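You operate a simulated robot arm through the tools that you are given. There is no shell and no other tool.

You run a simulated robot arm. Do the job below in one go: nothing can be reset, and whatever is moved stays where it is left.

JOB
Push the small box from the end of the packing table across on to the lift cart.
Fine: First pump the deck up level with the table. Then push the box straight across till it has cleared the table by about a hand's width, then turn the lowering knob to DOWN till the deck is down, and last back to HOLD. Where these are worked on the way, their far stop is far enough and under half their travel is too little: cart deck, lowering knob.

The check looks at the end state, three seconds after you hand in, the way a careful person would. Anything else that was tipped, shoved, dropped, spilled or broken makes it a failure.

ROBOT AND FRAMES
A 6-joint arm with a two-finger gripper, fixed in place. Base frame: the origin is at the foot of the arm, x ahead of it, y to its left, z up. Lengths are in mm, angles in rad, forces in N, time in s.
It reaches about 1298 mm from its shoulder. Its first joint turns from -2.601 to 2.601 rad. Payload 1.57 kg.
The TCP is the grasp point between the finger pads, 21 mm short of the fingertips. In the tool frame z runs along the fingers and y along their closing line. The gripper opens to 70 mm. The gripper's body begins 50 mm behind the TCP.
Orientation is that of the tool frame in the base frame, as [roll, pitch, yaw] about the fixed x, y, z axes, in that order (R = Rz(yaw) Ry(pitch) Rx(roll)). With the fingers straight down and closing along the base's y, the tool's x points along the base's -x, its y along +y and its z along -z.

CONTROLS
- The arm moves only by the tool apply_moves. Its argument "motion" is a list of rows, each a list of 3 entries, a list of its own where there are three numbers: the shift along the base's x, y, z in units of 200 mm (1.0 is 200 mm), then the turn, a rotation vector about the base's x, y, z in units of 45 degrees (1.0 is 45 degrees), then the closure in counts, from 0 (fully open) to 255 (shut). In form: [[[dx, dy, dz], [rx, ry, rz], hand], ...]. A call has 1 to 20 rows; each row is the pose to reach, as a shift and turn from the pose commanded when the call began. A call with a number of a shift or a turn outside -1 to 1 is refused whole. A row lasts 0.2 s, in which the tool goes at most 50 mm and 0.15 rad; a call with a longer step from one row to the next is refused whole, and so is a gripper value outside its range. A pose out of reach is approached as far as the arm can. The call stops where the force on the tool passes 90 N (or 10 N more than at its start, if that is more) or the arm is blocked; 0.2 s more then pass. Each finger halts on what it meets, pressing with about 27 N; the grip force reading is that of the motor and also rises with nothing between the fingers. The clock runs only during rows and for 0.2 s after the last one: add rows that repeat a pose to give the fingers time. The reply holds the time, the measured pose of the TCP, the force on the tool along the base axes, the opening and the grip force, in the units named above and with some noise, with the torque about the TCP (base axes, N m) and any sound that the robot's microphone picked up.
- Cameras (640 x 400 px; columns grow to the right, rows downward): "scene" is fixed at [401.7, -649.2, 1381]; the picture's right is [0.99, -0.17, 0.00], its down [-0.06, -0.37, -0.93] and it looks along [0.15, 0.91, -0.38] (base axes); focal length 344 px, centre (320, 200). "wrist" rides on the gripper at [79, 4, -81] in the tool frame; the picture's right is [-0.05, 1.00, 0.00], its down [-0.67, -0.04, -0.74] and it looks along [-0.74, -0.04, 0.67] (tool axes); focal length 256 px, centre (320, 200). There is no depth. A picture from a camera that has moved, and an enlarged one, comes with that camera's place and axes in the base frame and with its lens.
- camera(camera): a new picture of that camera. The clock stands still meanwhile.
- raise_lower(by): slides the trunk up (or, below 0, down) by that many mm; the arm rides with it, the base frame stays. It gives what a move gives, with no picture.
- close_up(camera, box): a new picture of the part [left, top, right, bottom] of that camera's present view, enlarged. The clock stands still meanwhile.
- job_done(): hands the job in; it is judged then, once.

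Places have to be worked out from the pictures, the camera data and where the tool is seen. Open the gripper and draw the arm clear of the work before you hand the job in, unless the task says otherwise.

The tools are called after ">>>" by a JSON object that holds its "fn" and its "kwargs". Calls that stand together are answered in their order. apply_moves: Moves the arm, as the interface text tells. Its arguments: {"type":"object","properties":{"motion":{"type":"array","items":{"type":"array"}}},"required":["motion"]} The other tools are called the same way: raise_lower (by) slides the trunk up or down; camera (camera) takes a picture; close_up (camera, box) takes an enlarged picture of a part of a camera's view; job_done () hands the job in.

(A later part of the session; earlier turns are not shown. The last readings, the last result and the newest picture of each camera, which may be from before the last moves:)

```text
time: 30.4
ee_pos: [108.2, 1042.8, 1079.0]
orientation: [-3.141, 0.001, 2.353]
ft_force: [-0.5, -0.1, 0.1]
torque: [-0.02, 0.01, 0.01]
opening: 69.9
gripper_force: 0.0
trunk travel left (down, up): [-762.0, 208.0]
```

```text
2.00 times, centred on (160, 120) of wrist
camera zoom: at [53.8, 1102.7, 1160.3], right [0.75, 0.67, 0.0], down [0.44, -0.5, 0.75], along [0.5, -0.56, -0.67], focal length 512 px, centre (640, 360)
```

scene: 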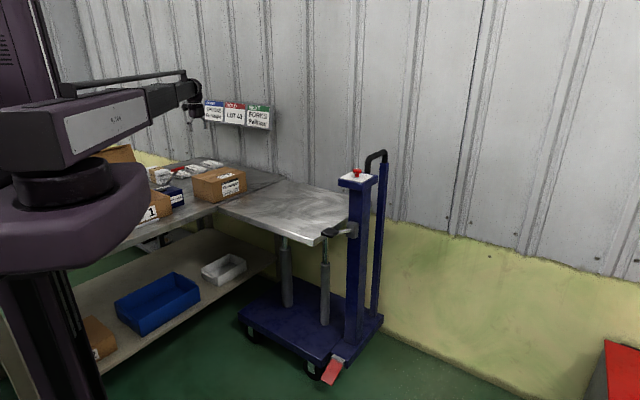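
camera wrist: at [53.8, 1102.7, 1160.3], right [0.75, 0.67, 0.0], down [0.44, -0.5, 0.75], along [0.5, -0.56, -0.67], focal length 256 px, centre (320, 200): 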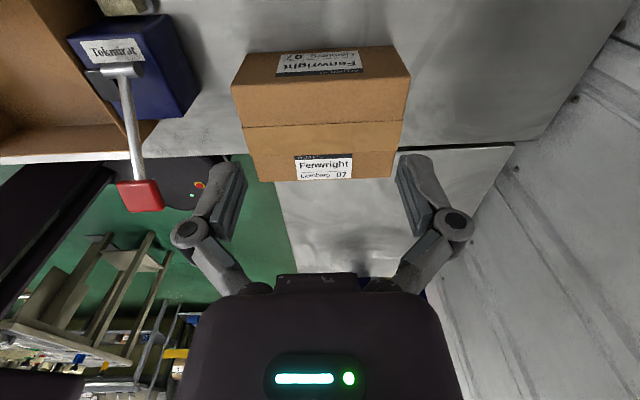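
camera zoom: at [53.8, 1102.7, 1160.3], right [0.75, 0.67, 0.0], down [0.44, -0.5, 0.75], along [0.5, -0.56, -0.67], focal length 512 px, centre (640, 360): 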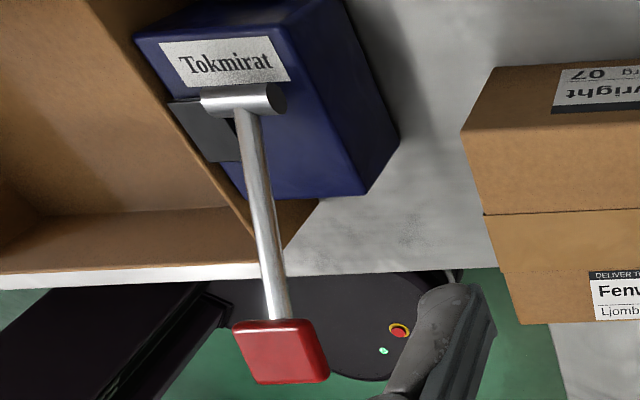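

The beam's underside is about 147–154 mm above the tool point near the handle. With the tool at z≈858 it clears the handle top by about 40 mm, and the tips sit roughly 35 mm below the box top. I lower in two steps and check the view in between.

>>> {"fn": "raise_lower", "kwargs": {"by": -150}}

>>> {"fn": "camera", "kwargs": {"camera": "wrist"}}

>>> {"fn": "close_up", "kwargs": {"camera": "scene", "box": [60, 80, 280, 230]}}

```text
time: 32.2
ee_pos: [106.9, 1042.6, 931.3]
orientation: [-3.142, 0.0, 2.356]
ft_force: [-0.7, -0.1, 0.5]
torque: [-0.01, 0.0, -0.02]
opening: 70.1
gripper_force: 0.1
trunk travel left (down, up): [-612.0, 358.0]
```

```text
taken
camera wrist: at [53.6, 1101.7, 1010.8], right [0.74, 0.67, 0.0], down [0.45, -0.5, 0.74], along [0.5, -0.55, -0.67], focal length 256 px, centre (320, 200)
```

wrist: 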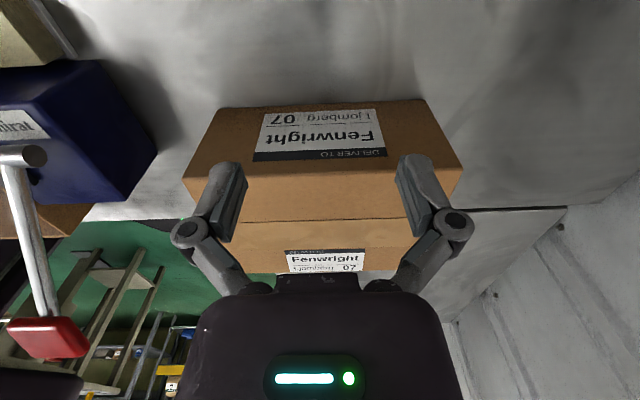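

```text
2.67 times, centred on (170, 155) of scene
camera zoom: at [401.7, -649.2, 1381.0], right [0.99, -0.17, 0.0], down [-0.06, -0.37, -0.93], along [0.15, 0.91, -0.38], focal length 919 px, centre (720, 320)
```

zoom: 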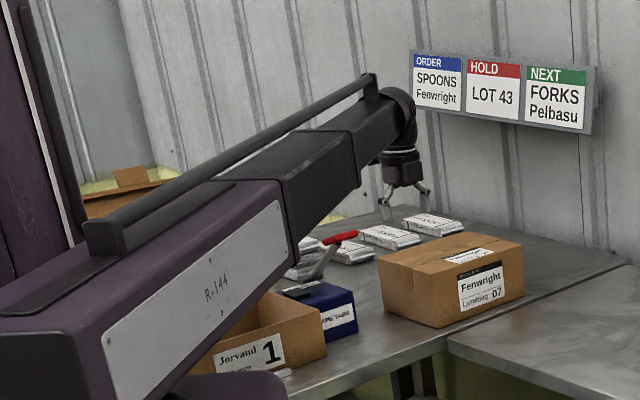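

The fingers are centred on the box (e1 about 813 against 811) and about 36 mm behind the rear face. I lower the rest of the way in two short steps.

>>> {"fn": "raise_lower", "kwargs": {"by": -40}}

>>> {"fn": "close_up", "kwargs": {"camera": "scene", "box": [100, 110, 260, 220]}}

>>> {"fn": "camera", "kwargs": {"camera": "wrist"}}

```text
time: 33.0
ee_pos: [107.9, 1042.9, 890.1]
orientation: [3.141, 0.0, 2.355]
ft_force: [0.0, -0.4, 0.5]
torque: [0.0, -0.03, -0.02]
opening: 70.1
gripper_force: 0.0
trunk travel left (down, up): [-572.0, 398.0]
```

```text
3.64 times, centred on (180, 165) of scene
camera zoom: at [401.7, -649.2, 1381.0], right [0.99, -0.17, 0.0], down [-0.06, -0.37, -0.93], along [0.15, 0.91, -0.38], focal length 1253 px, centre (829, 327)
```

zoom: 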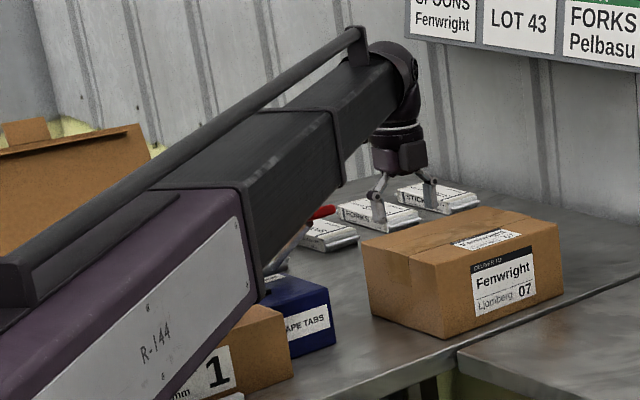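

```text
taken
camera wrist: at [53.6, 1101.6, 970.9], right [0.74, 0.67, 0.0], down [0.45, -0.5, 0.74], along [0.5, -0.55, -0.67], focal length 256 px, centre (320, 200)
```

wrist: 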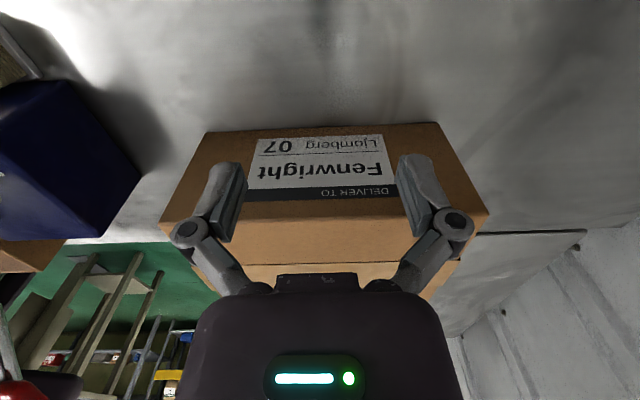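

Clear so far. I take the last 32 mm down to tool z≈858.

>>> {"fn": "raise_lower", "kwargs": {"by": -32}}

>>> {"fn": "camera", "kwargs": {"camera": "wrist"}}

>>> {"fn": "close_up", "kwargs": {"camera": "scene", "box": [150, 130, 250, 220]}}

```text
time: 33.8
ee_pos: [107.5, 1041.1, 859.7]
orientation: [-3.14, 0.001, 2.356]
ft_force: [-0.4, 0.5, 0.5]
torque: [-0.01, -0.01, 0.0]
opening: 70.0
gripper_force: 0.0
trunk travel left (down, up): [-540.0, 430.0]
```

```text
taken
camera wrist: at [53.6, 1101.6, 938.8], right [0.74, 0.67, 0.0], down [0.45, -0.5, 0.74], along [0.5, -0.55, -0.67], focal length 256 px, centre (320, 200)
```

wrist: 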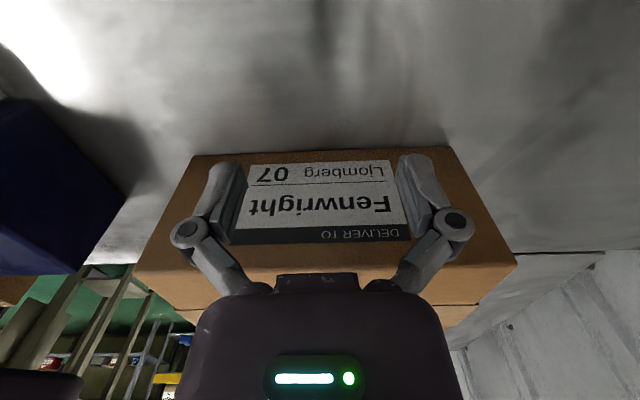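

```text
4.44 times, centred on (200, 175) of scene
camera zoom: at [401.7, -649.2, 1381.0], right [0.99, -0.17, 0.0], down [-0.06, -0.37, -0.93], along [0.15, 0.91, -0.38], focal length 1531 px, centre (853, 311)
```

zoom: 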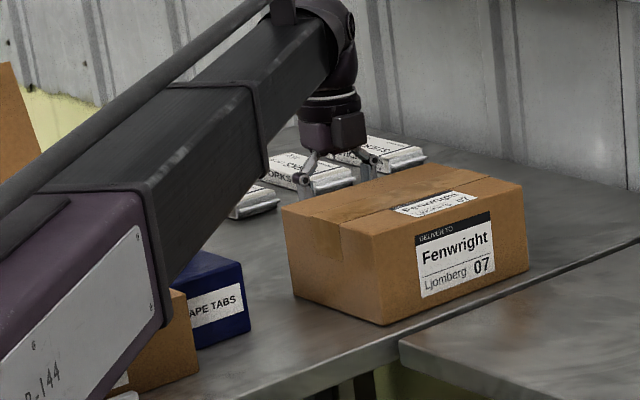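

The tips sit level with the upper middle of the box's rear face, and everything nearby is clear. I advance straight toward the cart at 45° in slow steps to make contact.

>>> {"fn": "apply_moves", "kwargs": {"motion": [[[0.03, -0.03, 0], [0, 0, 0], 0], [[0.06, -0.06, 0], [0, 0, 0], 0], [[0.09, -0.09, 0], [0, 0, 0], 0], [[0.11, -0.11, 0], [0, 0, 0], 0], [[0.13, -0.13, 0], [0, 0, 0], 0], [[0.15, -0.15, 0], [0, 0, 0], 0]]}}

>>> {"fn": "camera", "kwargs": {"camera": "wrist"}}

>>> {"fn": "close_up", "kwargs": {"camera": "scene", "box": [150, 130, 310, 230]}}

```text
time: 35.2
ee_pos: [137.3, 1011.8, 857.2]
orientation: [3.141, 0.0, 2.356]
ft_force: [-1.3, 1.8, 0.4]
torque: [-0.03, -0.05, 0.07]
opening: 69.9
gripper_force: 0.1
trunk travel left (down, up): [-540.0, 430.0]
```

```text
taken
camera wrist: at [83.5, 1071.2, 938.7], right [0.74, 0.67, 0.0], down [0.45, -0.5, 0.75], along [0.5, -0.55, -0.67], focal length 256 px, centre (320, 200)
```

wrist: 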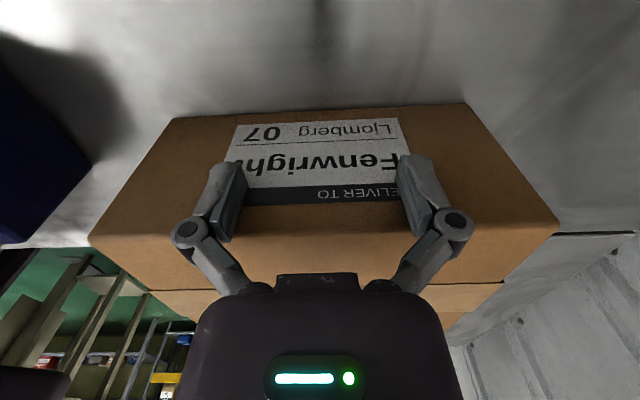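

```text
4.00 times, centred on (230, 180) of scene
camera zoom: at [401.7, -649.2, 1381.0], right [0.99, -0.17, 0.0], down [-0.06, -0.37, -0.93], along [0.15, 0.91, -0.38], focal length 1378 px, centre (680, 280)
```

zoom: 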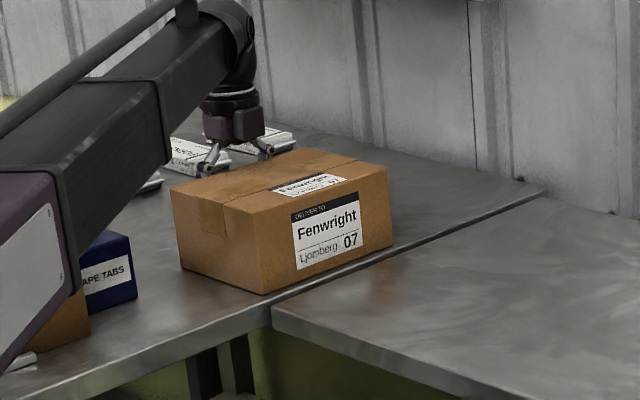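

Light contact (about 2 N), with the box square against both fingers. I push on in a short call to take the leading edge over the seam, watching the force.

>>> {"fn": "apply_moves", "kwargs": {"motion": [[[0.025, -0.025, 0], [0, 0, 0], 0], [[0.05, -0.05, 0], [0, 0, 0], 0], [[0.075, -0.075, 0], [0, 0, 0], 0], [[0.1, -0.1, 0], [0, 0, 0], 0]]}}

>>> {"fn": "close_up", "kwargs": {"camera": "scene", "box": [190, 160, 290, 230]}}

>>> {"fn": "camera", "kwargs": {"camera": "wrist"}}

```text
time: 36.2
ee_pos: [157.6, 992.8, 858.5]
orientation: [-3.14, 0.001, 2.356]
ft_force: [-0.7, 1.4, 0.7]
torque: [-0.03, 0.01, -0.04]
opening: 70.0
gripper_force: 0.1
trunk travel left (down, up): [-540.0, 430.0]
```

```text
5.71 times, centred on (240, 195) of scene
camera zoom: at [401.7, -649.2, 1381.0], right [0.99, -0.17, 0.0], down [-0.06, -0.37, -0.93], along [0.15, 0.91, -0.38], focal length 1969 px, centre (777, 229)
```

zoom: 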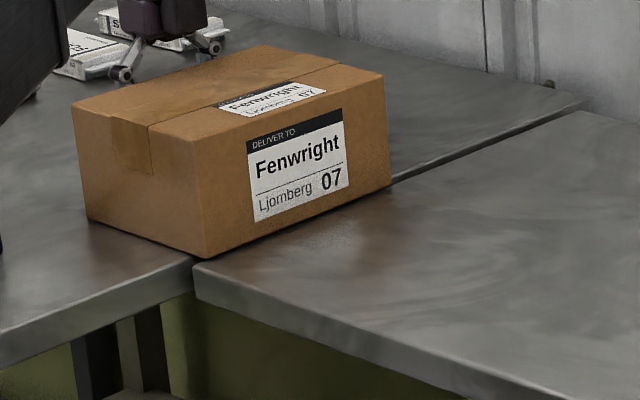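

```text
taken
camera wrist: at [104.0, 1051.0, 938.7], right [0.74, 0.67, 0.0], down [0.45, -0.5, 0.75], along [0.5, -0.55, -0.67], focal length 256 px, centre (320, 200)
```

wrist: 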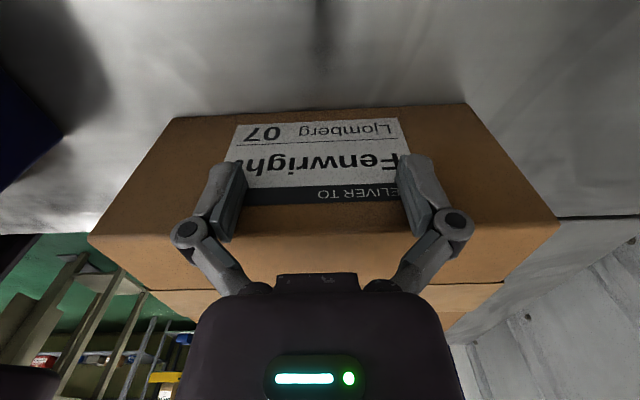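

The box moves with the tool, and its leading edge now spans the seam with no rise in force. I continue in short calls.

>>> {"fn": "apply_moves", "kwargs": {"motion": [[[0.025, -0.025, 0], [0, 0, 0], 0], [[0.05, -0.05, 0], [0, 0, 0], 0], [[0.075, -0.075, 0], [0, 0, 0], 0], [[0.1, -0.1, 0], [0, 0, 0], 0], [[0.125, -0.125, 0], [0, 0, 0], 0]]}}

>>> {"fn": "close_up", "kwargs": {"camera": "scene", "box": [190, 160, 290, 230]}}

>>> {"fn": "camera", "kwargs": {"camera": "wrist"}}

```text
time: 37.4
ee_pos: [182.2, 967.3, 858.3]
orientation: [-3.141, 0.0, 2.356]
ft_force: [-0.9, 1.2, 0.5]
torque: [0.0, -0.02, 0.01]
opening: 69.8
gripper_force: 0.1
trunk travel left (down, up): [-540.0, 430.0]
```

```text
5.71 times, centred on (240, 195) of scene
camera zoom: at [401.7, -649.2, 1381.0], right [0.99, -0.17, 0.0], down [-0.06, -0.37, -0.93], along [0.15, 0.91, -0.38], focal length 1969 px, centre (777, 229)
```

zoom: 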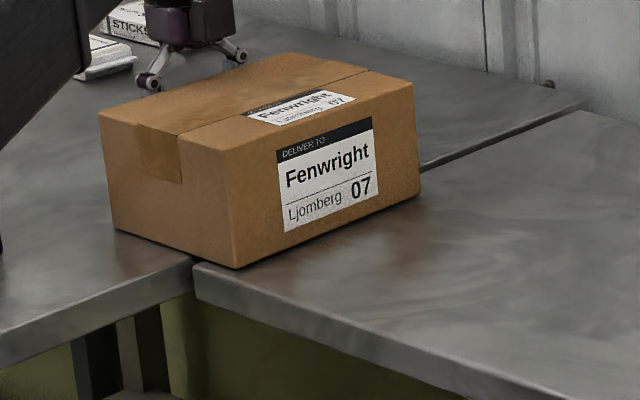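

```text
taken
camera wrist: at [128.4, 1026.5, 938.6], right [0.74, 0.67, 0.0], down [0.45, -0.5, 0.75], along [0.5, -0.55, -0.67], focal length 256 px, centre (320, 200)
```

wrist: 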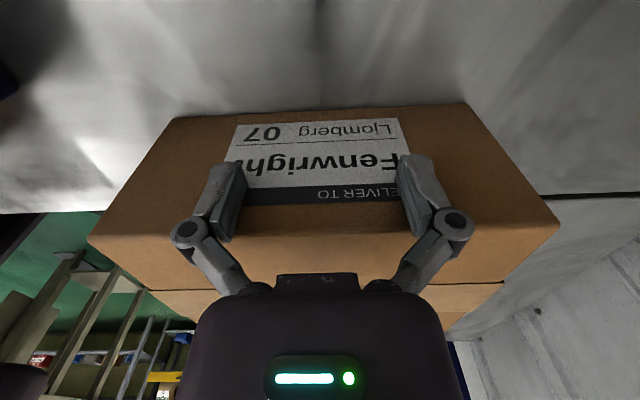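

The box is over the seam and riding on the deck, still square. I push on another 85 mm or so at the same slow rate.

>>> {"fn": "apply_moves", "kwargs": {"motion": [[[0.025, -0.025, 0], [0, 0, 0], 0], [[0.05, -0.05, 0], [0, 0, 0], 0], [[0.075, -0.075, 0], [0, 0, 0], 0], [[0.1, -0.1, 0], [0, 0, 0], 0], [[0.125, -0.125, 0], [0, 0, 0], 0], [[0.15, -0.15, 0], [0, 0, 0], 0], [[0.175, -0.175, 0], [0, 0, 0], 0], [[0.2, -0.2, 0], [0, 0, 0], 0], [[0.225, -0.225, 0], [0, 0, 0], 0], [[0.25, -0.25, 0], [0, 0, 0], 0], [[0.275, -0.275, 0], [0, 0, 0], 0], [[0.3, -0.3, 0], [0, 0, 0], 0]]}}

>>> {"fn": "close_up", "kwargs": {"camera": "scene", "box": [190, 150, 350, 260]}}

>>> {"fn": "camera", "kwargs": {"camera": "wrist"}}

```text
time: 40.0
ee_pos: [243.0, 907.3, 858.8]
orientation: [3.141, 0.002, 2.355]
ft_force: [-0.7, 0.3, 1.1]
torque: [0.01, 0.03, -0.01]
opening: 69.8
gripper_force: 0.1
trunk travel left (down, up): [-540.0, 430.0]
```

```text
3.64 times, centred on (270, 205) of scene
camera zoom: at [401.7, -649.2, 1381.0], right [0.99, -0.17, 0.0], down [-0.06, -0.37, -0.93], along [0.15, 0.91, -0.38], focal length 1253 px, centre (502, 182)
```

zoom: 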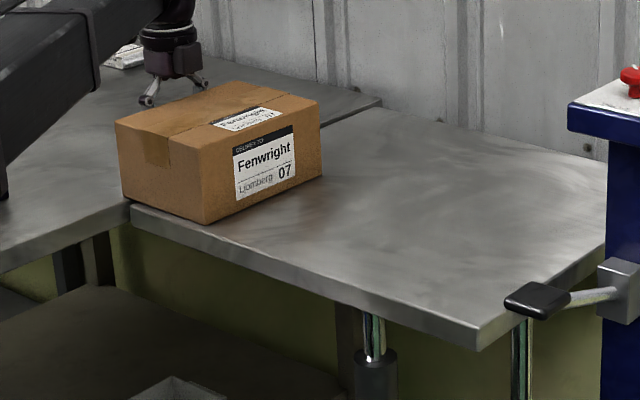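

```text
taken
camera wrist: at [188.6, 966.5, 938.7], right [0.74, 0.67, 0.0], down [0.45, -0.5, 0.75], along [0.5, -0.55, -0.67], focal length 256 px, centre (320, 200)
```

wrist: 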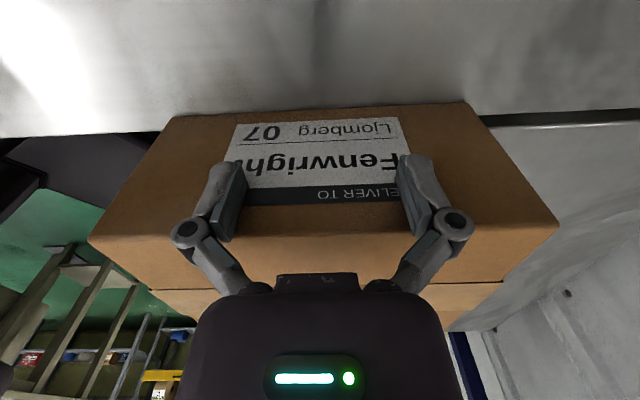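

The box's rear face is now about at the table edge, and its left side stays about 10 mm inside the deck edge. I push the last 97 mm or so to leave about 90 mm (a hand's width) beyond the table.

>>> {"fn": "apply_moves", "kwargs": {"motion": [[[0.025, -0.025, 0], [0, 0, 0], 0], [[0.05, -0.05, 0], [0, 0, 0], 0], [[0.075, -0.075, 0], [0, 0, 0], 0], [[0.1, -0.1, 0], [0, 0, 0], 0], [[0.125, -0.125, 0], [0, 0, 0], 0], [[0.15, -0.15, 0], [0, 0, 0], 0], [[0.175, -0.175, 0], [0, 0, 0], 0], [[0.2, -0.2, 0], [0, 0, 0], 0]]}}

>>> {"fn": "close_up", "kwargs": {"camera": "scene", "box": [190, 150, 350, 260]}}

>>> {"fn": "camera", "kwargs": {"camera": "wrist"}}

```text
time: 41.8
ee_pos: [282.7, 867.2, 858.8]
orientation: [3.141, 0.001, 2.357]
ft_force: [-1.1, 1.1, 0.6]
torque: [0.0, 0.03, -0.01]
opening: 70.1
gripper_force: 0.1
trunk travel left (down, up): [-540.0, 430.0]
```

```text
3.64 times, centred on (270, 205) of scene
camera zoom: at [401.7, -649.2, 1381.0], right [0.99, -0.17, 0.0], down [-0.06, -0.37, -0.93], along [0.15, 0.91, -0.38], focal length 1253 px, centre (502, 182)
```

zoom: 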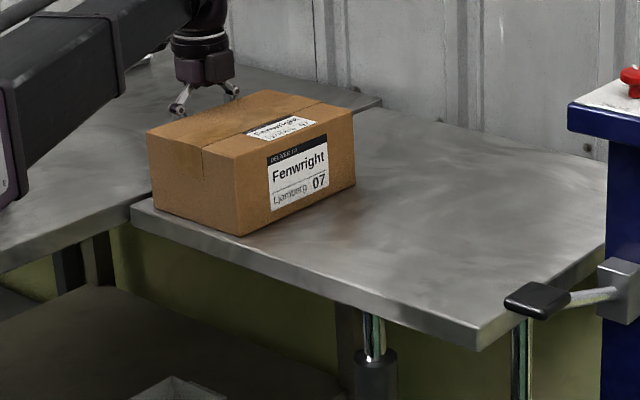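

```text
taken
camera wrist: at [228.8, 927.1, 938.7], right [0.74, 0.67, 0.0], down [0.45, -0.5, 0.75], along [0.5, -0.55, -0.67], focal length 256 px, centre (320, 200)
```

wrist: 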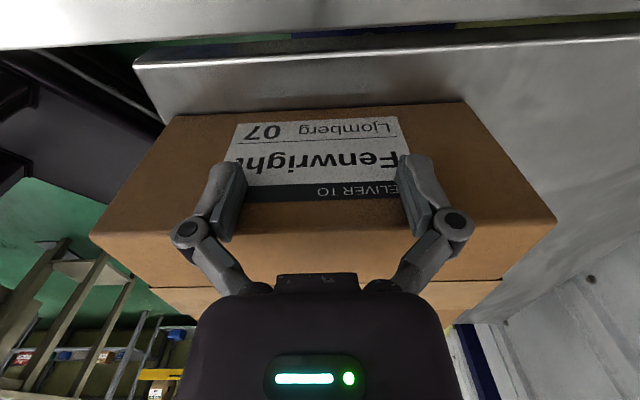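

The rear face is about 49 mm clear of the table edge. I push 42 mm more for a hand's width, then back the tool off straight.

>>> {"fn": "apply_moves", "kwargs": {"motion": [[[0.025, -0.025, 0], [0, 0, 0], 0], [[0.05, -0.05, 0], [0, 0, 0], 0], [[0.075, -0.075, 0], [0, 0, 0], 0], [[0.1, -0.1, 0], [0, 0, 0], 0], [[0.125, -0.125, 0], [0, 0, 0], 0], [[0.14, -0.14, 0], [0, 0, 0], 0], [[0.15, -0.15, 0], [0, 0, 0], 0], [[0.15, -0.15, 0], [0, 0, 0], 0]]}}

>>> {"fn": "apply_moves", "kwargs": {"motion": [[[-0.03, 0.03, 0], [0, 0, 0], 0], [[-0.08, 0.08, 0], [0, 0, 0], 0], [[-0.14, 0.14, 0], [0, 0, 0], 0], [[-0.2, 0.2, 0], [0, 0, 0], 0]]}}

>>> {"fn": "camera", "kwargs": {"camera": "wrist"}}

>>> {"fn": "close_up", "kwargs": {"camera": "scene", "box": [190, 150, 350, 260]}}

```text
time: 43.6
ee_pos: [312.7, 836.6, 860.3]
orientation: [-3.14, 0.0, 2.355]
ft_force: [-1.7, 3.6, 1.7]
torque: [0.02, -0.01, -0.01]
opening: 69.5
gripper_force: 0.1
trunk travel left (down, up): [-540.0, 430.0]
```

```text
time: 44.6
ee_pos: [271.9, 877.1, 858.0]
orientation: [-3.141, 0.0, 2.356]
ft_force: [-0.1, -0.2, 0.2]
torque: [0.01, 0.01, -0.01]
opening: 70.2
gripper_force: 0.1
trunk travel left (down, up): [-540.0, 430.0]
```

```text
taken
camera wrist: at [216.0, 936.9, 938.7], right [0.74, 0.67, 0.0], down [0.45, -0.5, 0.75], along [0.5, -0.55, -0.67], focal length 256 px, centre (320, 200)
```

wrist: 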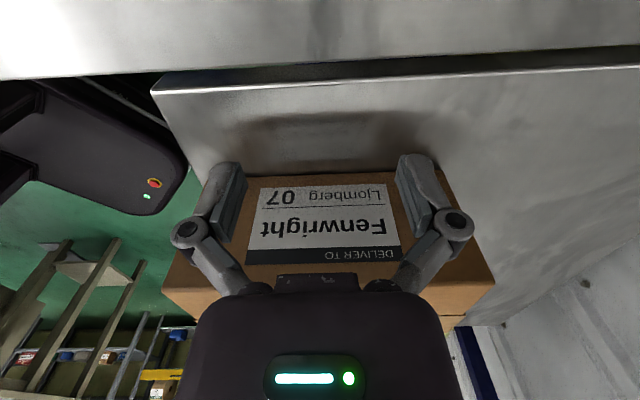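

```text
3.64 times, centred on (270, 205) of scene
camera zoom: at [401.7, -649.2, 1381.0], right [0.99, -0.17, 0.0], down [-0.06, -0.37, -0.93], along [0.15, 0.91, -0.38], focal length 1253 px, centre (502, 182)
```

zoom: 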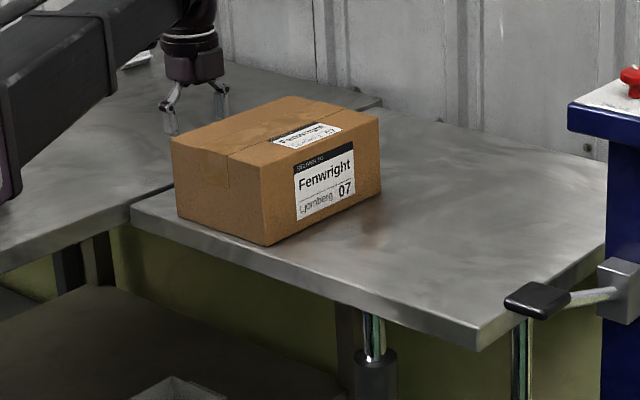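

The box sits about 90 mm clear of the table edge, wholly on the deck, and the tool is free. Next I raise the arm well above the cart handle and travel to the valve knob, which I put near (727, 512, top ≈1006), turning the gripper back to its default yaw on the way.

>>> {"fn": "raise_lower", "kwargs": {"by": 290}}

>>> {"fn": "apply_moves", "kwargs": {"motion": [[[0.152, -0.122, 0], [0, 0, 0.067], 0], [[0.303, -0.243, 0], [0, 0, 0.133], 0], [[0.455, -0.365, 0], [0, 0, 0.2], 0], [[0.607, -0.487, 0], [0, 0, 0.267], 0], [[0.758, -0.608, 0], [0, 0, 0.333], 0]]}}

>>> {"fn": "apply_moves", "kwargs": {"motion": [[[0.152, -0.122, 0], [0, 0, 0.067], 0], [[0.303, -0.243, 0], [0, 0, 0.133], 0], [[0.455, -0.365, 0], [0, 0, 0.2], 0], [[0.607, -0.487, 0], [0, 0, 0.267], 0], [[0.758, -0.608, 0], [0, 0, 0.333], 0]]}}

>>> {"fn": "apply_moves", "kwargs": {"motion": [[[0.152, -0.122, 0], [0, 0, 0.067], 0], [[0.303, -0.243, 0], [0, 0, 0.133], 0], [[0.455, -0.365, 0], [0, 0, 0.2], 0], [[0.607, -0.487, 0], [0, 0, 0.267], 0], [[0.758, -0.608, 0], [0, 0, 0.334], 0]]}}

>>> {"fn": "camera", "kwargs": {"camera": "wrist"}}

>>> {"fn": "camera", "kwargs": {"camera": "scene"}}

```text
time: 47.5
ee_pos: [269.8, 876.6, 1149.5]
orientation: [3.142, 0.001, 2.356]
ft_force: [-1.3, -0.4, 0.2]
torque: [0.0, 0.02, 0.02]
opening: 70.0
gripper_force: 0.1
trunk travel left (down, up): [-830.0, 140.0]
```

```text
time: 48.7
ee_pos: [423.1, 754.1, 1148.9]
orientation: [3.141, 0.0, 2.62]
ft_force: [-0.1, -0.9, 0.0]
torque: [0.03, 0.01, 0.04]
opening: 70.2
gripper_force: 0.1
trunk travel left (down, up): [-830.0, 140.0]
```

```text
time: 49.9
ee_pos: [574.3, 634.2, 1147.5]
orientation: [-3.141, 0.0, 2.879]
ft_force: [0.9, 0.5, -1.0]
torque: [0.01, 0.02, -0.01]
opening: 70.0
gripper_force: 0.0
trunk travel left (down, up): [-830.0, 140.0]
```

```text
time: 51.1
ee_pos: [724.4, 513.0, 1147.9]
orientation: [-3.142, 0.0, -3.141]
ft_force: [0.9, -0.8, 0.1]
torque: [0.01, -0.02, -0.01]
opening: 70.1
gripper_force: 0.0
trunk travel left (down, up): [-830.0, 140.0]
```

```text
taken
camera wrist: at [644.3, 517.0, 1228.6], right [0.05, 1.0, 0.0], down [0.67, -0.03, 0.74], along [0.74, -0.04, -0.67], focal length 256 px, centre (320, 200)
```

wrist: 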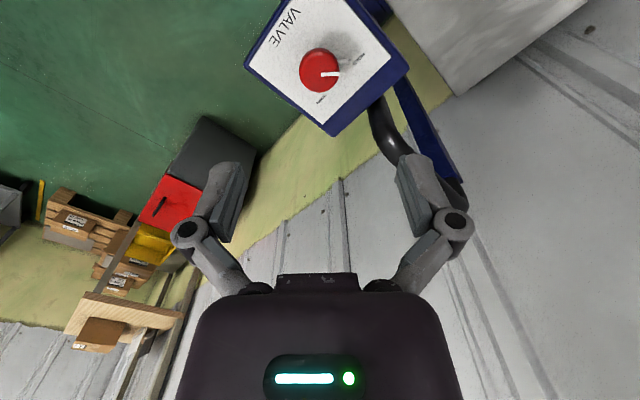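

```text
taken
```

scene: 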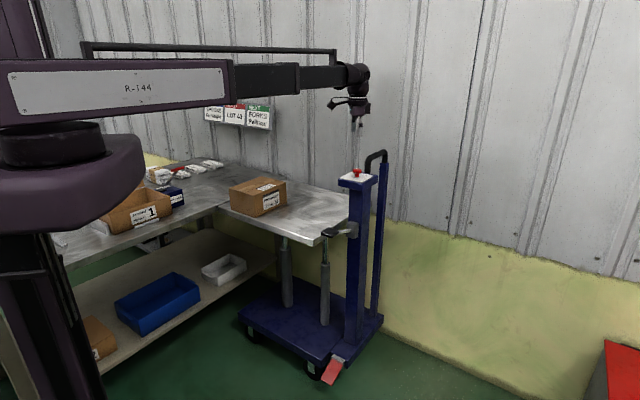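

The knob is right under the camera's line now. I enlarge it to read both labels, the pointer and the exact centre.

>>> {"fn": "close_up", "kwargs": {"camera": "wrist", "box": [240, 0, 420, 140]}}

>>> {"fn": "close_up", "kwargs": {"camera": "wrist", "box": [285, 30, 385, 115]}}

>>> {"fn": "close_up", "kwargs": {"camera": "scene", "box": [320, 80, 410, 200]}}

```text
2.86 times, centred on (330, 70) of wrist
camera zoom: at [644.3, 517.0, 1228.6], right [0.05, 1.0, 0.0], down [0.67, -0.03, 0.74], along [0.74, -0.04, -0.67], focal length 731 px, centre (291, 571)
```

zoom: 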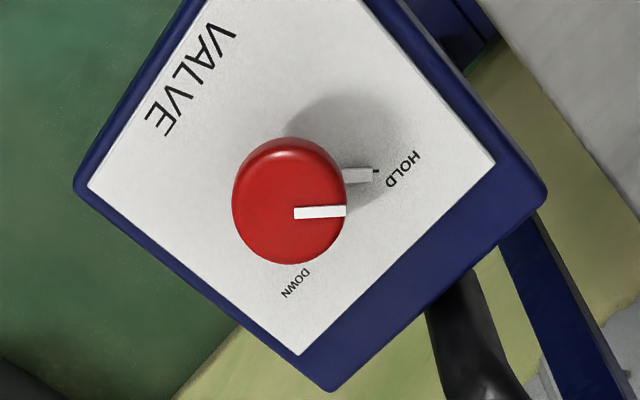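

```text
4.71 times, centred on (335, 72) of wrist
camera zoom: at [644.3, 517.0, 1228.6], right [0.05, 1.0, 0.0], down [0.67, -0.03, 0.74], along [0.74, -0.04, -0.67], focal length 1205 px, centre (249, 800)
```

zoom: 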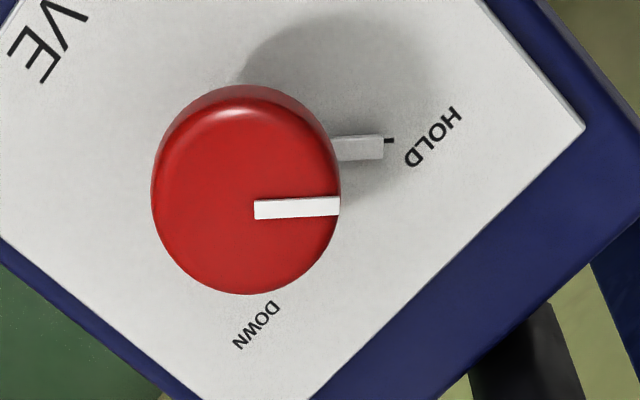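

```text
3.33 times, centred on (365, 140) of scene
camera zoom: at [401.7, -649.2, 1381.0], right [0.99, -0.17, 0.0], down [-0.06, -0.37, -0.93], along [0.15, 0.91, -0.38], focal length 1148 px, centre (170, 400)
```

zoom: 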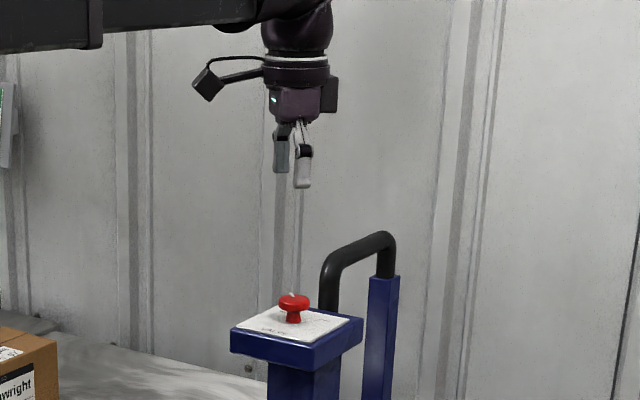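

HOLD points to +y and DOWN to +x, a 90° clockwise turn seen from above. The knob axis computes to (731, 512), head about 33 mm across. I centre over it and lower most of the way.

>>> {"fn": "apply_moves", "kwargs": {"motion": [[[0.036, -0.005, 0], [0, 0, 0], 0], [[0.036, -0.005, 0], [0, 0, 0], 0]]}}

>>> {"fn": "raise_lower", "kwargs": {"by": -90}}

>>> {"fn": "camera", "kwargs": {"camera": "wrist"}}

>>> {"fn": "close_up", "kwargs": {"camera": "scene", "box": [310, 80, 420, 200]}}

```text
time: 51.7
ee_pos: [730.2, 511.8, 1148.5]
orientation: [-3.141, 0.001, 3.141]
ft_force: [-0.6, -0.4, -0.1]
torque: [-0.03, 0.04, 0.01]
opening: 70.1
gripper_force: 0.0
trunk travel left (down, up): [-830.0, 140.0]
```

```text
time: 53.0
ee_pos: [732.0, 511.5, 1058.6]
orientation: [3.141, -0.001, -3.142]
ft_force: [-0.2, -0.1, 0.7]
torque: [0.01, -0.01, 0.04]
opening: 69.8
gripper_force: 0.1
trunk travel left (down, up): [-740.0, 230.0]
```

```text
taken
camera wrist: at [651.3, 515.7, 1138.9], right [0.05, 1.0, 0.0], down [0.67, -0.04, 0.74], along [0.74, -0.04, -0.67], focal length 256 px, centre (320, 200)
```

wrist: 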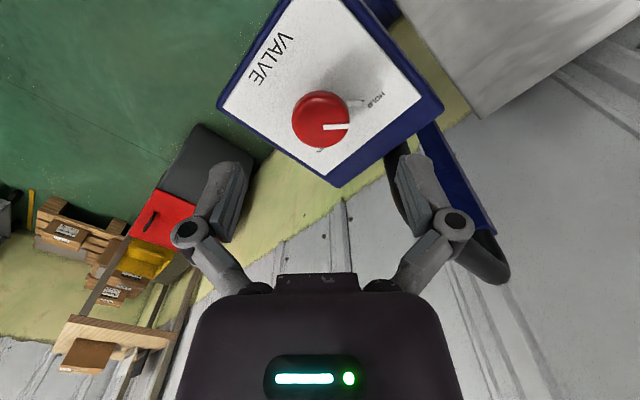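

```text
3.33 times, centred on (365, 140) of scene
camera zoom: at [401.7, -649.2, 1381.0], right [0.99, -0.17, 0.0], down [-0.06, -0.37, -0.93], along [0.15, 0.91, -0.38], focal length 1148 px, centre (170, 400)
```

zoom: 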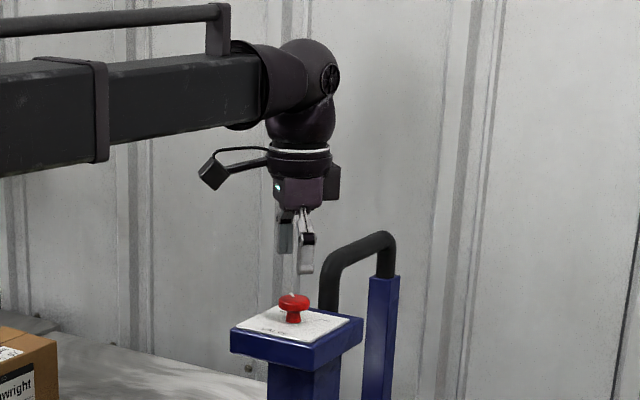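

The knob axis again computes to (731.5, 512.7), so I am centred within about 1 mm. I lower the open fingers around the head.

>>> {"fn": "raise_lower", "kwargs": {"by": -37}}

>>> {"fn": "raise_lower", "kwargs": {"by": -8}}

>>> {"fn": "close_up", "kwargs": {"camera": "wrist", "box": [180, 80, 460, 290]}}

>>> {"fn": "close_up", "kwargs": {"camera": "scene", "box": [325, 120, 405, 200]}}

```text
time: 53.8
ee_pos: [730.8, 511.0, 1022.4]
orientation: [-3.14, 0.0, 3.141]
ft_force: [0.0, 0.2, -0.3]
torque: [-0.01, -0.01, -0.01]
opening: 69.9
gripper_force: 0.1
trunk travel left (down, up): [-703.0, 267.0]
```

```text
time: 54.3
ee_pos: [731.4, 511.7, 1013.2]
orientation: [-3.142, -0.002, -3.141]
ft_force: [0.2, -0.8, -0.6]
torque: [-0.04, 0.02, 0.0]
opening: 69.9
gripper_force: 0.0
trunk travel left (down, up): [-695.0, 275.0]
```

```text
1.90 times, centred on (320, 185) of wrist
camera zoom: at [651.4, 515.7, 1093.8], right [0.05, 1.0, 0.0], down [0.67, -0.04, 0.74], along [0.74, -0.04, -0.67], focal length 488 px, centre (320, 229)
```

zoom: 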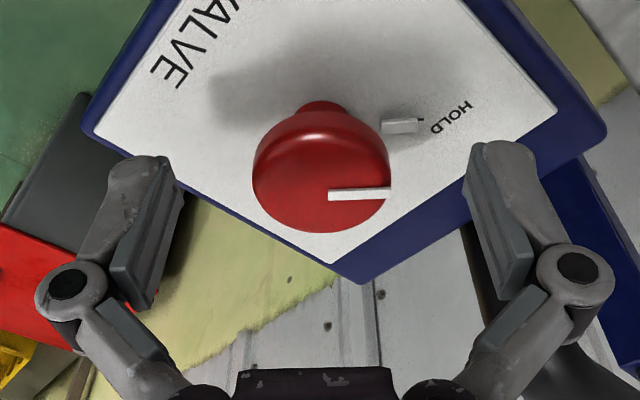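

```text
5.00 times, centred on (365, 160) of scene
camera zoom: at [401.7, -649.2, 1381.0], right [0.99, -0.17, 0.0], down [-0.06, -0.37, -0.93], along [0.15, 0.91, -0.38], focal length 1723 px, centre (95, 400)
```

zoom: 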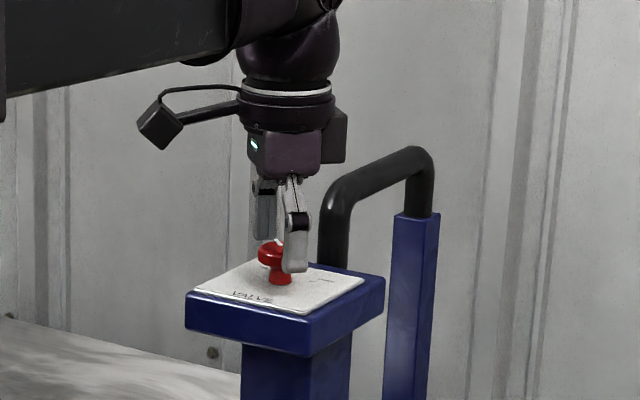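

The fingers straddle the head with the tips at z≈992, above the small pointer on the plate. I close the grip on the knob.

>>> {"fn": "apply_moves", "kwargs": {"motion": [[[0, 0, 0], [0, 0, 0], 150], [[0, 0, 0], [0, 0, 0], 255], [[0, 0, 0], [0, 0, 0], 255], [[0, 0, 0], [0, 0, 0], 255]]}}

>>> {"fn": "close_up", "kwargs": {"camera": "wrist", "box": [220, 100, 420, 260]}}

>>> {"fn": "close_up", "kwargs": {"camera": "scene", "box": [325, 120, 405, 200]}}

```text
time: 55.3
ee_pos: [731.3, 511.5, 1013.3]
orientation: [-3.14, 0.001, -3.141]
ft_force: [2.0, 2.8, 5.2]
torque: [0.06, 0.04, -0.01]
opening: 33.4
gripper_force: 32.2
trunk travel left (down, up): [-695.0, 275.0]
```

```text
2.50 times, centred on (320, 180) of wrist
camera zoom: at [651.3, 516.0, 1094.0], right [0.05, 1.0, 0.0], down [0.67, -0.04, 0.75], along [0.74, -0.04, -0.67], focal length 640 px, centre (320, 250)
```

zoom: 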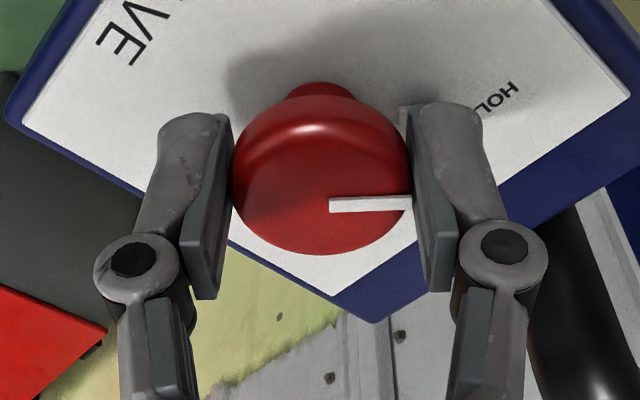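

```text
5.00 times, centred on (365, 160) of scene
camera zoom: at [401.7, -649.2, 1381.0], right [0.99, -0.17, 0.0], down [-0.06, -0.37, -0.93], along [0.15, 0.91, -0.38], focal length 1723 px, centre (95, 400)
```

zoom: 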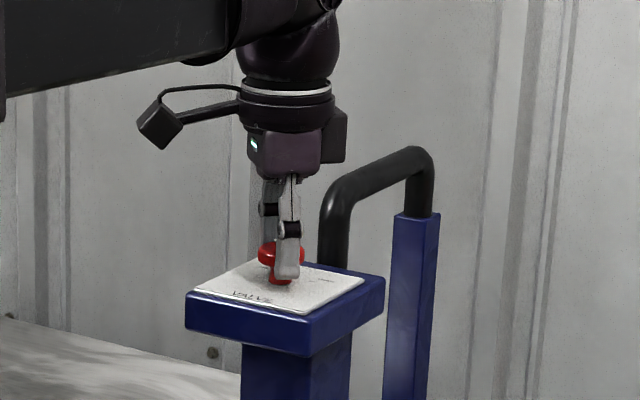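

The knob is held (33.4 mm between the pads, low forces). I turn it clockwise the first 45° and check that it follows.

>>> {"fn": "apply_moves", "kwargs": {"motion": [[[0, 0, 0], [0, 0, -0.15], 255], [[0, 0, 0], [0, 0, -0.3], 255], [[0, 0, 0], [0, 0, -0.45], 255], [[0, 0, 0], [0, 0, -0.6], 255], [[0, 0, 0], [0, 0, -0.75], 255], [[0, 0, 0], [0, 0, -0.9], 255], [[0, 0, 0], [0, 0, -1.0], 255]]}}

>>> {"fn": "camera", "kwargs": {"camera": "wrist"}}

>>> {"fn": "camera", "kwargs": {"camera": "scene"}}

```text
time: 56.9
ee_pos: [732.1, 512.4, 1012.8]
orientation: [3.14, 0.0, 2.355]
ft_force: [7.4, 16.2, 15.2]
torque: [0.06, -0.44, 0.03]
opening: 33.4
gripper_force: 32.0
trunk travel left (down, up): [-695.0, 275.0]
```

```text
taken
camera wrist: at [678.0, 572.0, 1094.0], right [0.74, 0.67, 0.0], down [0.44, -0.5, 0.75], along [0.5, -0.55, -0.67], focal length 256 px, centre (320, 200)
```

wrist: 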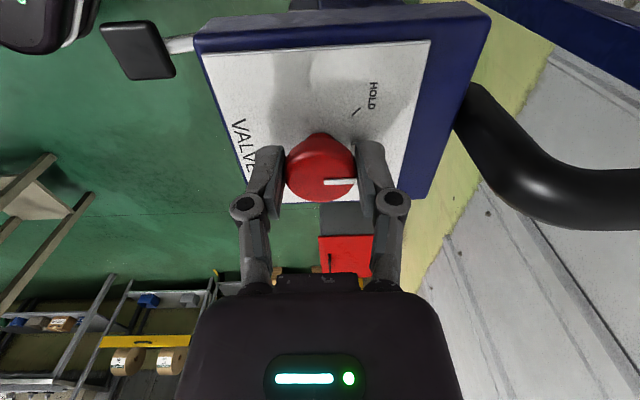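

```text
taken
```

scene: 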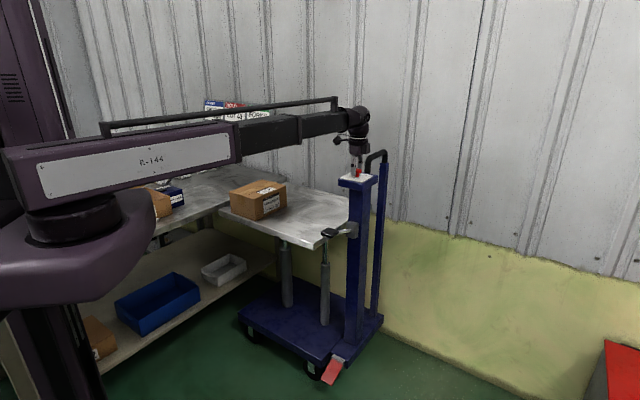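

The knob follows the grip and the pointer is now halfway. Side force has risen to about 18 N, so I add roughly 1 mm of correction with the reaction and continue the turn gently.

>>> {"fn": "apply_moves", "kwargs": {"motion": [[[0.001, 0.003, 0], [0, 0, -0.1], 255], [[0.002, 0.005, 0], [0, 0, -0.2], 255], [[0.002, 0.005, 0], [0, 0, -0.3], 255], [[0.002, 0.005, 0], [0, 0, -0.4], 255], [[0.002, 0.005, 0], [0, 0, -0.5], 255]]}}

>>> {"fn": "close_up", "kwargs": {"camera": "wrist", "box": [180, 0, 460, 210]}}

>>> {"fn": "camera", "kwargs": {"camera": "scene"}}

```text
time: 58.1
ee_pos: [732.5, 512.8, 1013.1]
orientation: [3.138, 0.0, 1.962]
ft_force: [13.0, 16.4, 19.3]
torque: [0.05, -0.27, 0.01]
opening: 33.1
gripper_force: 32.1
trunk travel left (down, up): [-695.0, 275.0]
```

```text
1.90 times, centred on (320, 105) of wrist
camera zoom: at [705.2, 588.2, 1093.9], right [0.94, 0.33, 0.0], down [0.22, -0.63, 0.75], along [0.25, -0.7, -0.67], focal length 488 px, centre (320, 381)
```

zoom: 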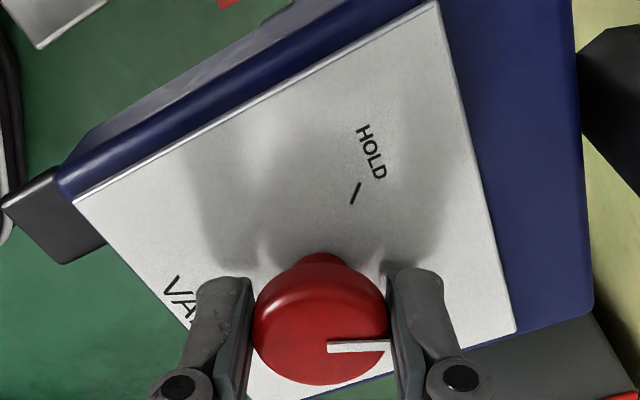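

```text
taken
```

scene: 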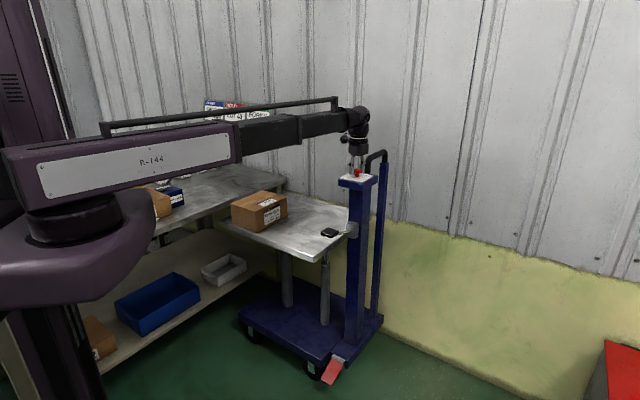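

The deck has begun to sink with the box steady on it. I finish the turn to the DOWN position and keep holding the knob there.

>>> {"fn": "apply_moves", "kwargs": {"motion": [[[0.003, 0.001, 0], [0, 0, -0.1], 255], [[0.004, 0.002, 0], [0, 0, -0.2], 255], [[0.004, 0.002, 0], [0, 0, -0.3], 255], [[0.004, 0.002, 0], [0, 0, -0.4], 255], [[0.004, 0.002, 0], [0, 0, -0.5], 255], [[0.004, 0.002, 0], [0, 0, -0.5], 255]]}}

>>> {"fn": "close_up", "kwargs": {"camera": "wrist", "box": [180, 0, 460, 210]}}

>>> {"fn": "camera", "kwargs": {"camera": "scene"}}

```text
time: 59.5
ee_pos: [733.1, 514.4, 1013.5]
orientation: [3.138, 0.0, 1.568]
ft_force: [17.1, 12.5, 19.5]
torque: [-0.09, -0.25, 0.11]
opening: 33.4
gripper_force: 31.5
trunk travel left (down, up): [-695.0, 275.0]
```

```text
1.90 times, centred on (320, 105) of wrist
camera zoom: at [736.4, 592.5, 1093.8], right [1.0, -0.05, 0.0], down [-0.04, -0.67, 0.74], along [-0.04, -0.74, -0.67], focal length 488 px, centre (320, 381)
```

zoom: 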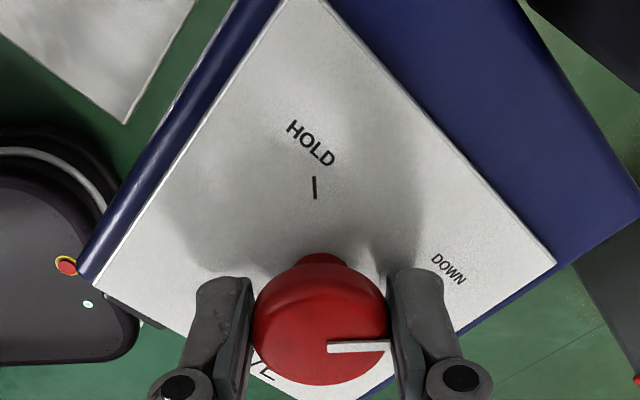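

```text
taken
```

scene: 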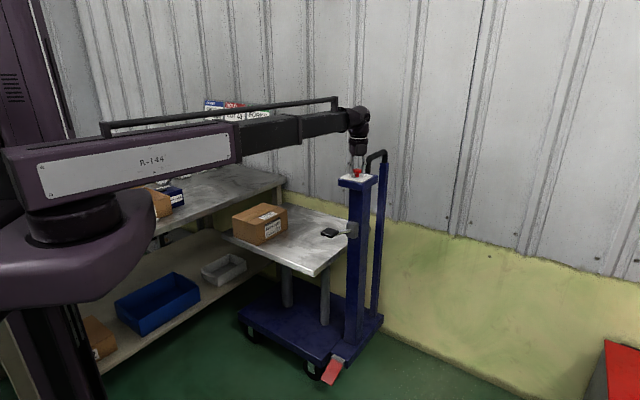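

The pointer is on DOWN and the deck is nearly down. I hold here a few seconds and check for settling.

>>> {"fn": "apply_moves", "kwargs": {"motion": [[[0, 0, 0], [0, 0, 0], 255], [[0, 0, 0], [0, 0, 0], 255], [[0, 0, 0], [0, 0, 0], 255], [[0, 0, 0], [0, 0, 0], 255], [[0, 0, 0], [0, 0, 0], 255], [[0, 0, 0], [0, 0, 0], 255], [[0, 0, 0], [0, 0, 0], 255], [[0, 0, 0], [0, 0, 0], 255], [[0, 0, 0], [0, 0, 0], 255], [[0, 0, 0], [0, 0, 0], 255]]}}

>>> {"fn": "close_up", "kwargs": {"camera": "scene", "box": [200, 150, 400, 290]}}

>>> {"fn": "apply_moves", "kwargs": {"motion": [[[0, 0, 0], [0, 0, 0], 255], [[0, 0, 0], [0, 0, 0], 255], [[0, 0, 0], [0, 0, 0], 255], [[0, 0, 0], [0, 0, 0], 255], [[0, 0, 0], [0, 0, 0], 255], [[0, 0, 0], [0, 0, 0], 255], [[0, 0, 0], [0, 0, 0], 255], [[0, 0, 0], [0, 0, 0], 255], [[0, 0, 0], [0, 0, 0], 255], [[0, 0, 0], [0, 0, 0], 255]]}}

>>> {"fn": "close_up", "kwargs": {"camera": "scene", "box": [200, 150, 400, 290]}}

```text
time: 61.7
ee_pos: [733.3, 512.2, 1014.0]
orientation: [3.141, -0.002, 1.57]
ft_force: [17.0, 12.0, 19.2]
torque: [0.19, -0.26, 0.1]
opening: 33.4
gripper_force: 32.0
trunk travel left (down, up): [-695.0, 275.0]
```

```text
2.86 times, centred on (300, 220) of scene
camera zoom: at [401.7, -649.2, 1381.0], right [0.99, -0.17, 0.0], down [-0.06, -0.37, -0.93], along [0.15, 0.91, -0.38], focal length 984 px, centre (377, 143)
```

zoom: 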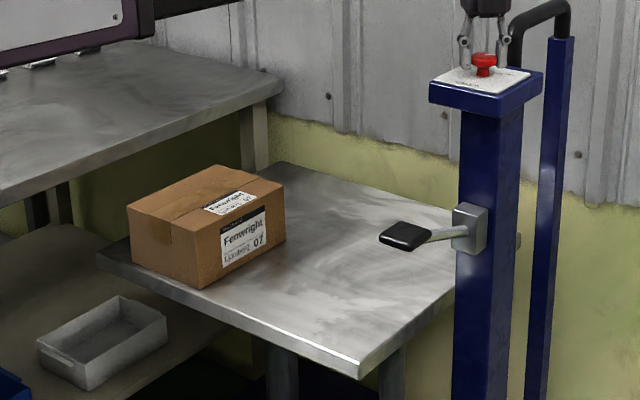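

```text
time: 63.9
ee_pos: [733.2, 512.4, 1013.3]
orientation: [3.139, 0.0, 1.57]
ft_force: [16.9, 10.4, 15.4]
torque: [0.17, -0.19, 0.05]
opening: 33.1
gripper_force: 32.0
trunk travel left (down, up): [-695.0, 275.0]
```

```text
2.86 times, centred on (300, 220) of scene
camera zoom: at [401.7, -649.2, 1381.0], right [0.99, -0.17, 0.0], down [-0.06, -0.37, -0.93], along [0.15, 0.91, -0.38], focal length 984 px, centre (377, 143)
```

zoom: 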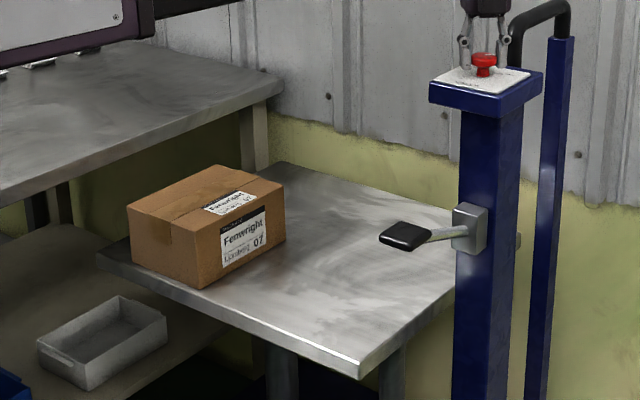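

The deck is fully down and steady, and the box has not moved on it. I turn the knob back counter-clockwise to HOLD.

>>> {"fn": "apply_moves", "kwargs": {"motion": [[[-0.001, 0, 0], [0, 0, 0.15], 255], [[-0.002, -0.001, 0], [0, 0, 0.3], 255], [[-0.003, -0.001, 0], [0, 0, 0.45], 255], [[-0.004, -0.002, 0], [0, 0, 0.6], 255], [[-0.004, -0.002, 0], [0, 0, 0.75], 255], [[-0.004, -0.002, 0], [0, 0, 0.9], 255], [[-0.004, -0.002, 0], [0, 0, 1.0], 255]]}}

>>> {"fn": "apply_moves", "kwargs": {"motion": [[[0, -0.001, 0], [0, 0, 0.15], 255], [[-0.001, -0.002, 0], [0, 0, 0.3], 255], [[-0.001, -0.003, 0], [0, 0, 0.45], 255], [[-0.002, -0.004, 0], [0, 0, 0.6], 255], [[-0.002, -0.005, 0], [0, 0, 0.75], 255], [[-0.002, -0.005, 0], [0, 0, 0.9], 255], [[-0.002, -0.005, 0], [0, 0, 1.0], 255], [[-0.002, -0.005, 0], [0, 0, 1.0], 255]]}}

>>> {"fn": "close_up", "kwargs": {"camera": "wrist", "box": [180, 60, 460, 270]}}

```text
time: 65.5
ee_pos: [732.4, 511.3, 1013.0]
orientation: [3.14, -0.001, 2.357]
ft_force: [11.9, 5.7, 8.7]
torque: [0.29, -0.17, -0.04]
opening: 33.6
gripper_force: 32.2
trunk travel left (down, up): [-695.0, 275.0]
```

```text
time: 67.3
ee_pos: [731.7, 510.3, 1013.6]
orientation: [3.141, 0.001, -3.141]
ft_force: [3.7, 3.0, 0.2]
torque: [0.08, 0.03, -0.02]
opening: 33.3
gripper_force: 31.7
trunk travel left (down, up): [-695.0, 275.0]
```

```text
1.90 times, centred on (320, 165) of wrist
camera zoom: at [651.7, 515.9, 1093.5], right [0.05, 1.0, 0.0], down [0.67, -0.03, 0.74], along [0.74, -0.04, -0.67], focal length 488 px, centre (320, 267)
```

zoom: 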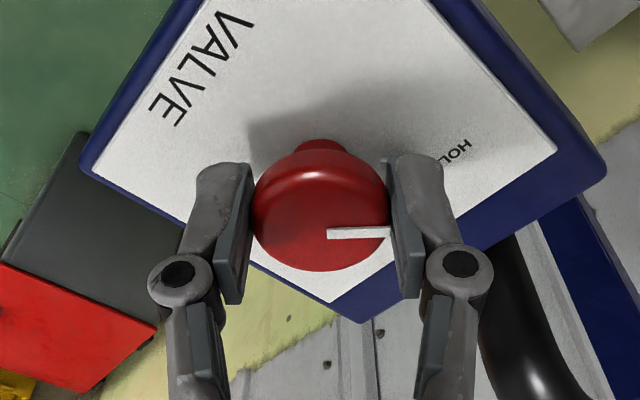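

The grip is back at its starting angle with the pointer toward HOLD. I open the fingers and check the pointer against the tick before withdrawing.

>>> {"fn": "apply_moves", "kwargs": {"motion": [[[0, 0, 0], [0, 0, 0], 128], [[0, 0, 0], [0, 0, 0], 0], [[0, 0, 0], [0, 0, 0], 0], [[0, 0, 0], [0, 0, 0], 0]]}}

>>> {"fn": "close_up", "kwargs": {"camera": "wrist", "box": [180, 80, 460, 290]}}

```text
time: 68.3
ee_pos: [731.9, 510.7, 1014.2]
orientation: [-3.14, 0.001, 3.142]
ft_force: [0.2, 1.0, -0.5]
torque: [0.03, 0.01, 0.0]
opening: 70.0
gripper_force: 0.0
trunk travel left (down, up): [-695.0, 275.0]
```

```text
1.90 times, centred on (320, 185) of wrist
camera zoom: at [651.6, 515.9, 1093.8], right [0.05, 1.0, 0.0], down [0.67, -0.04, 0.74], along [0.74, -0.04, -0.67], focal length 488 px, centre (320, 229)
```

zoom: 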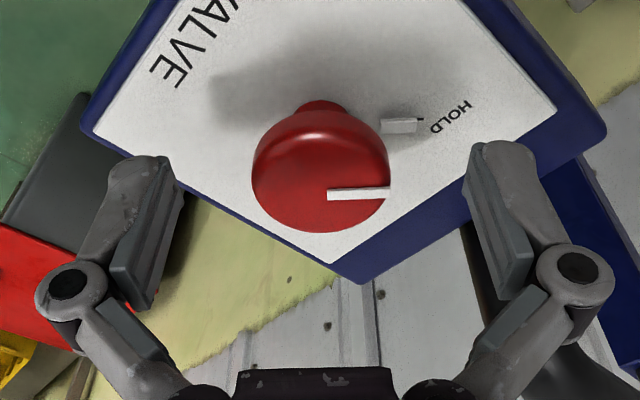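

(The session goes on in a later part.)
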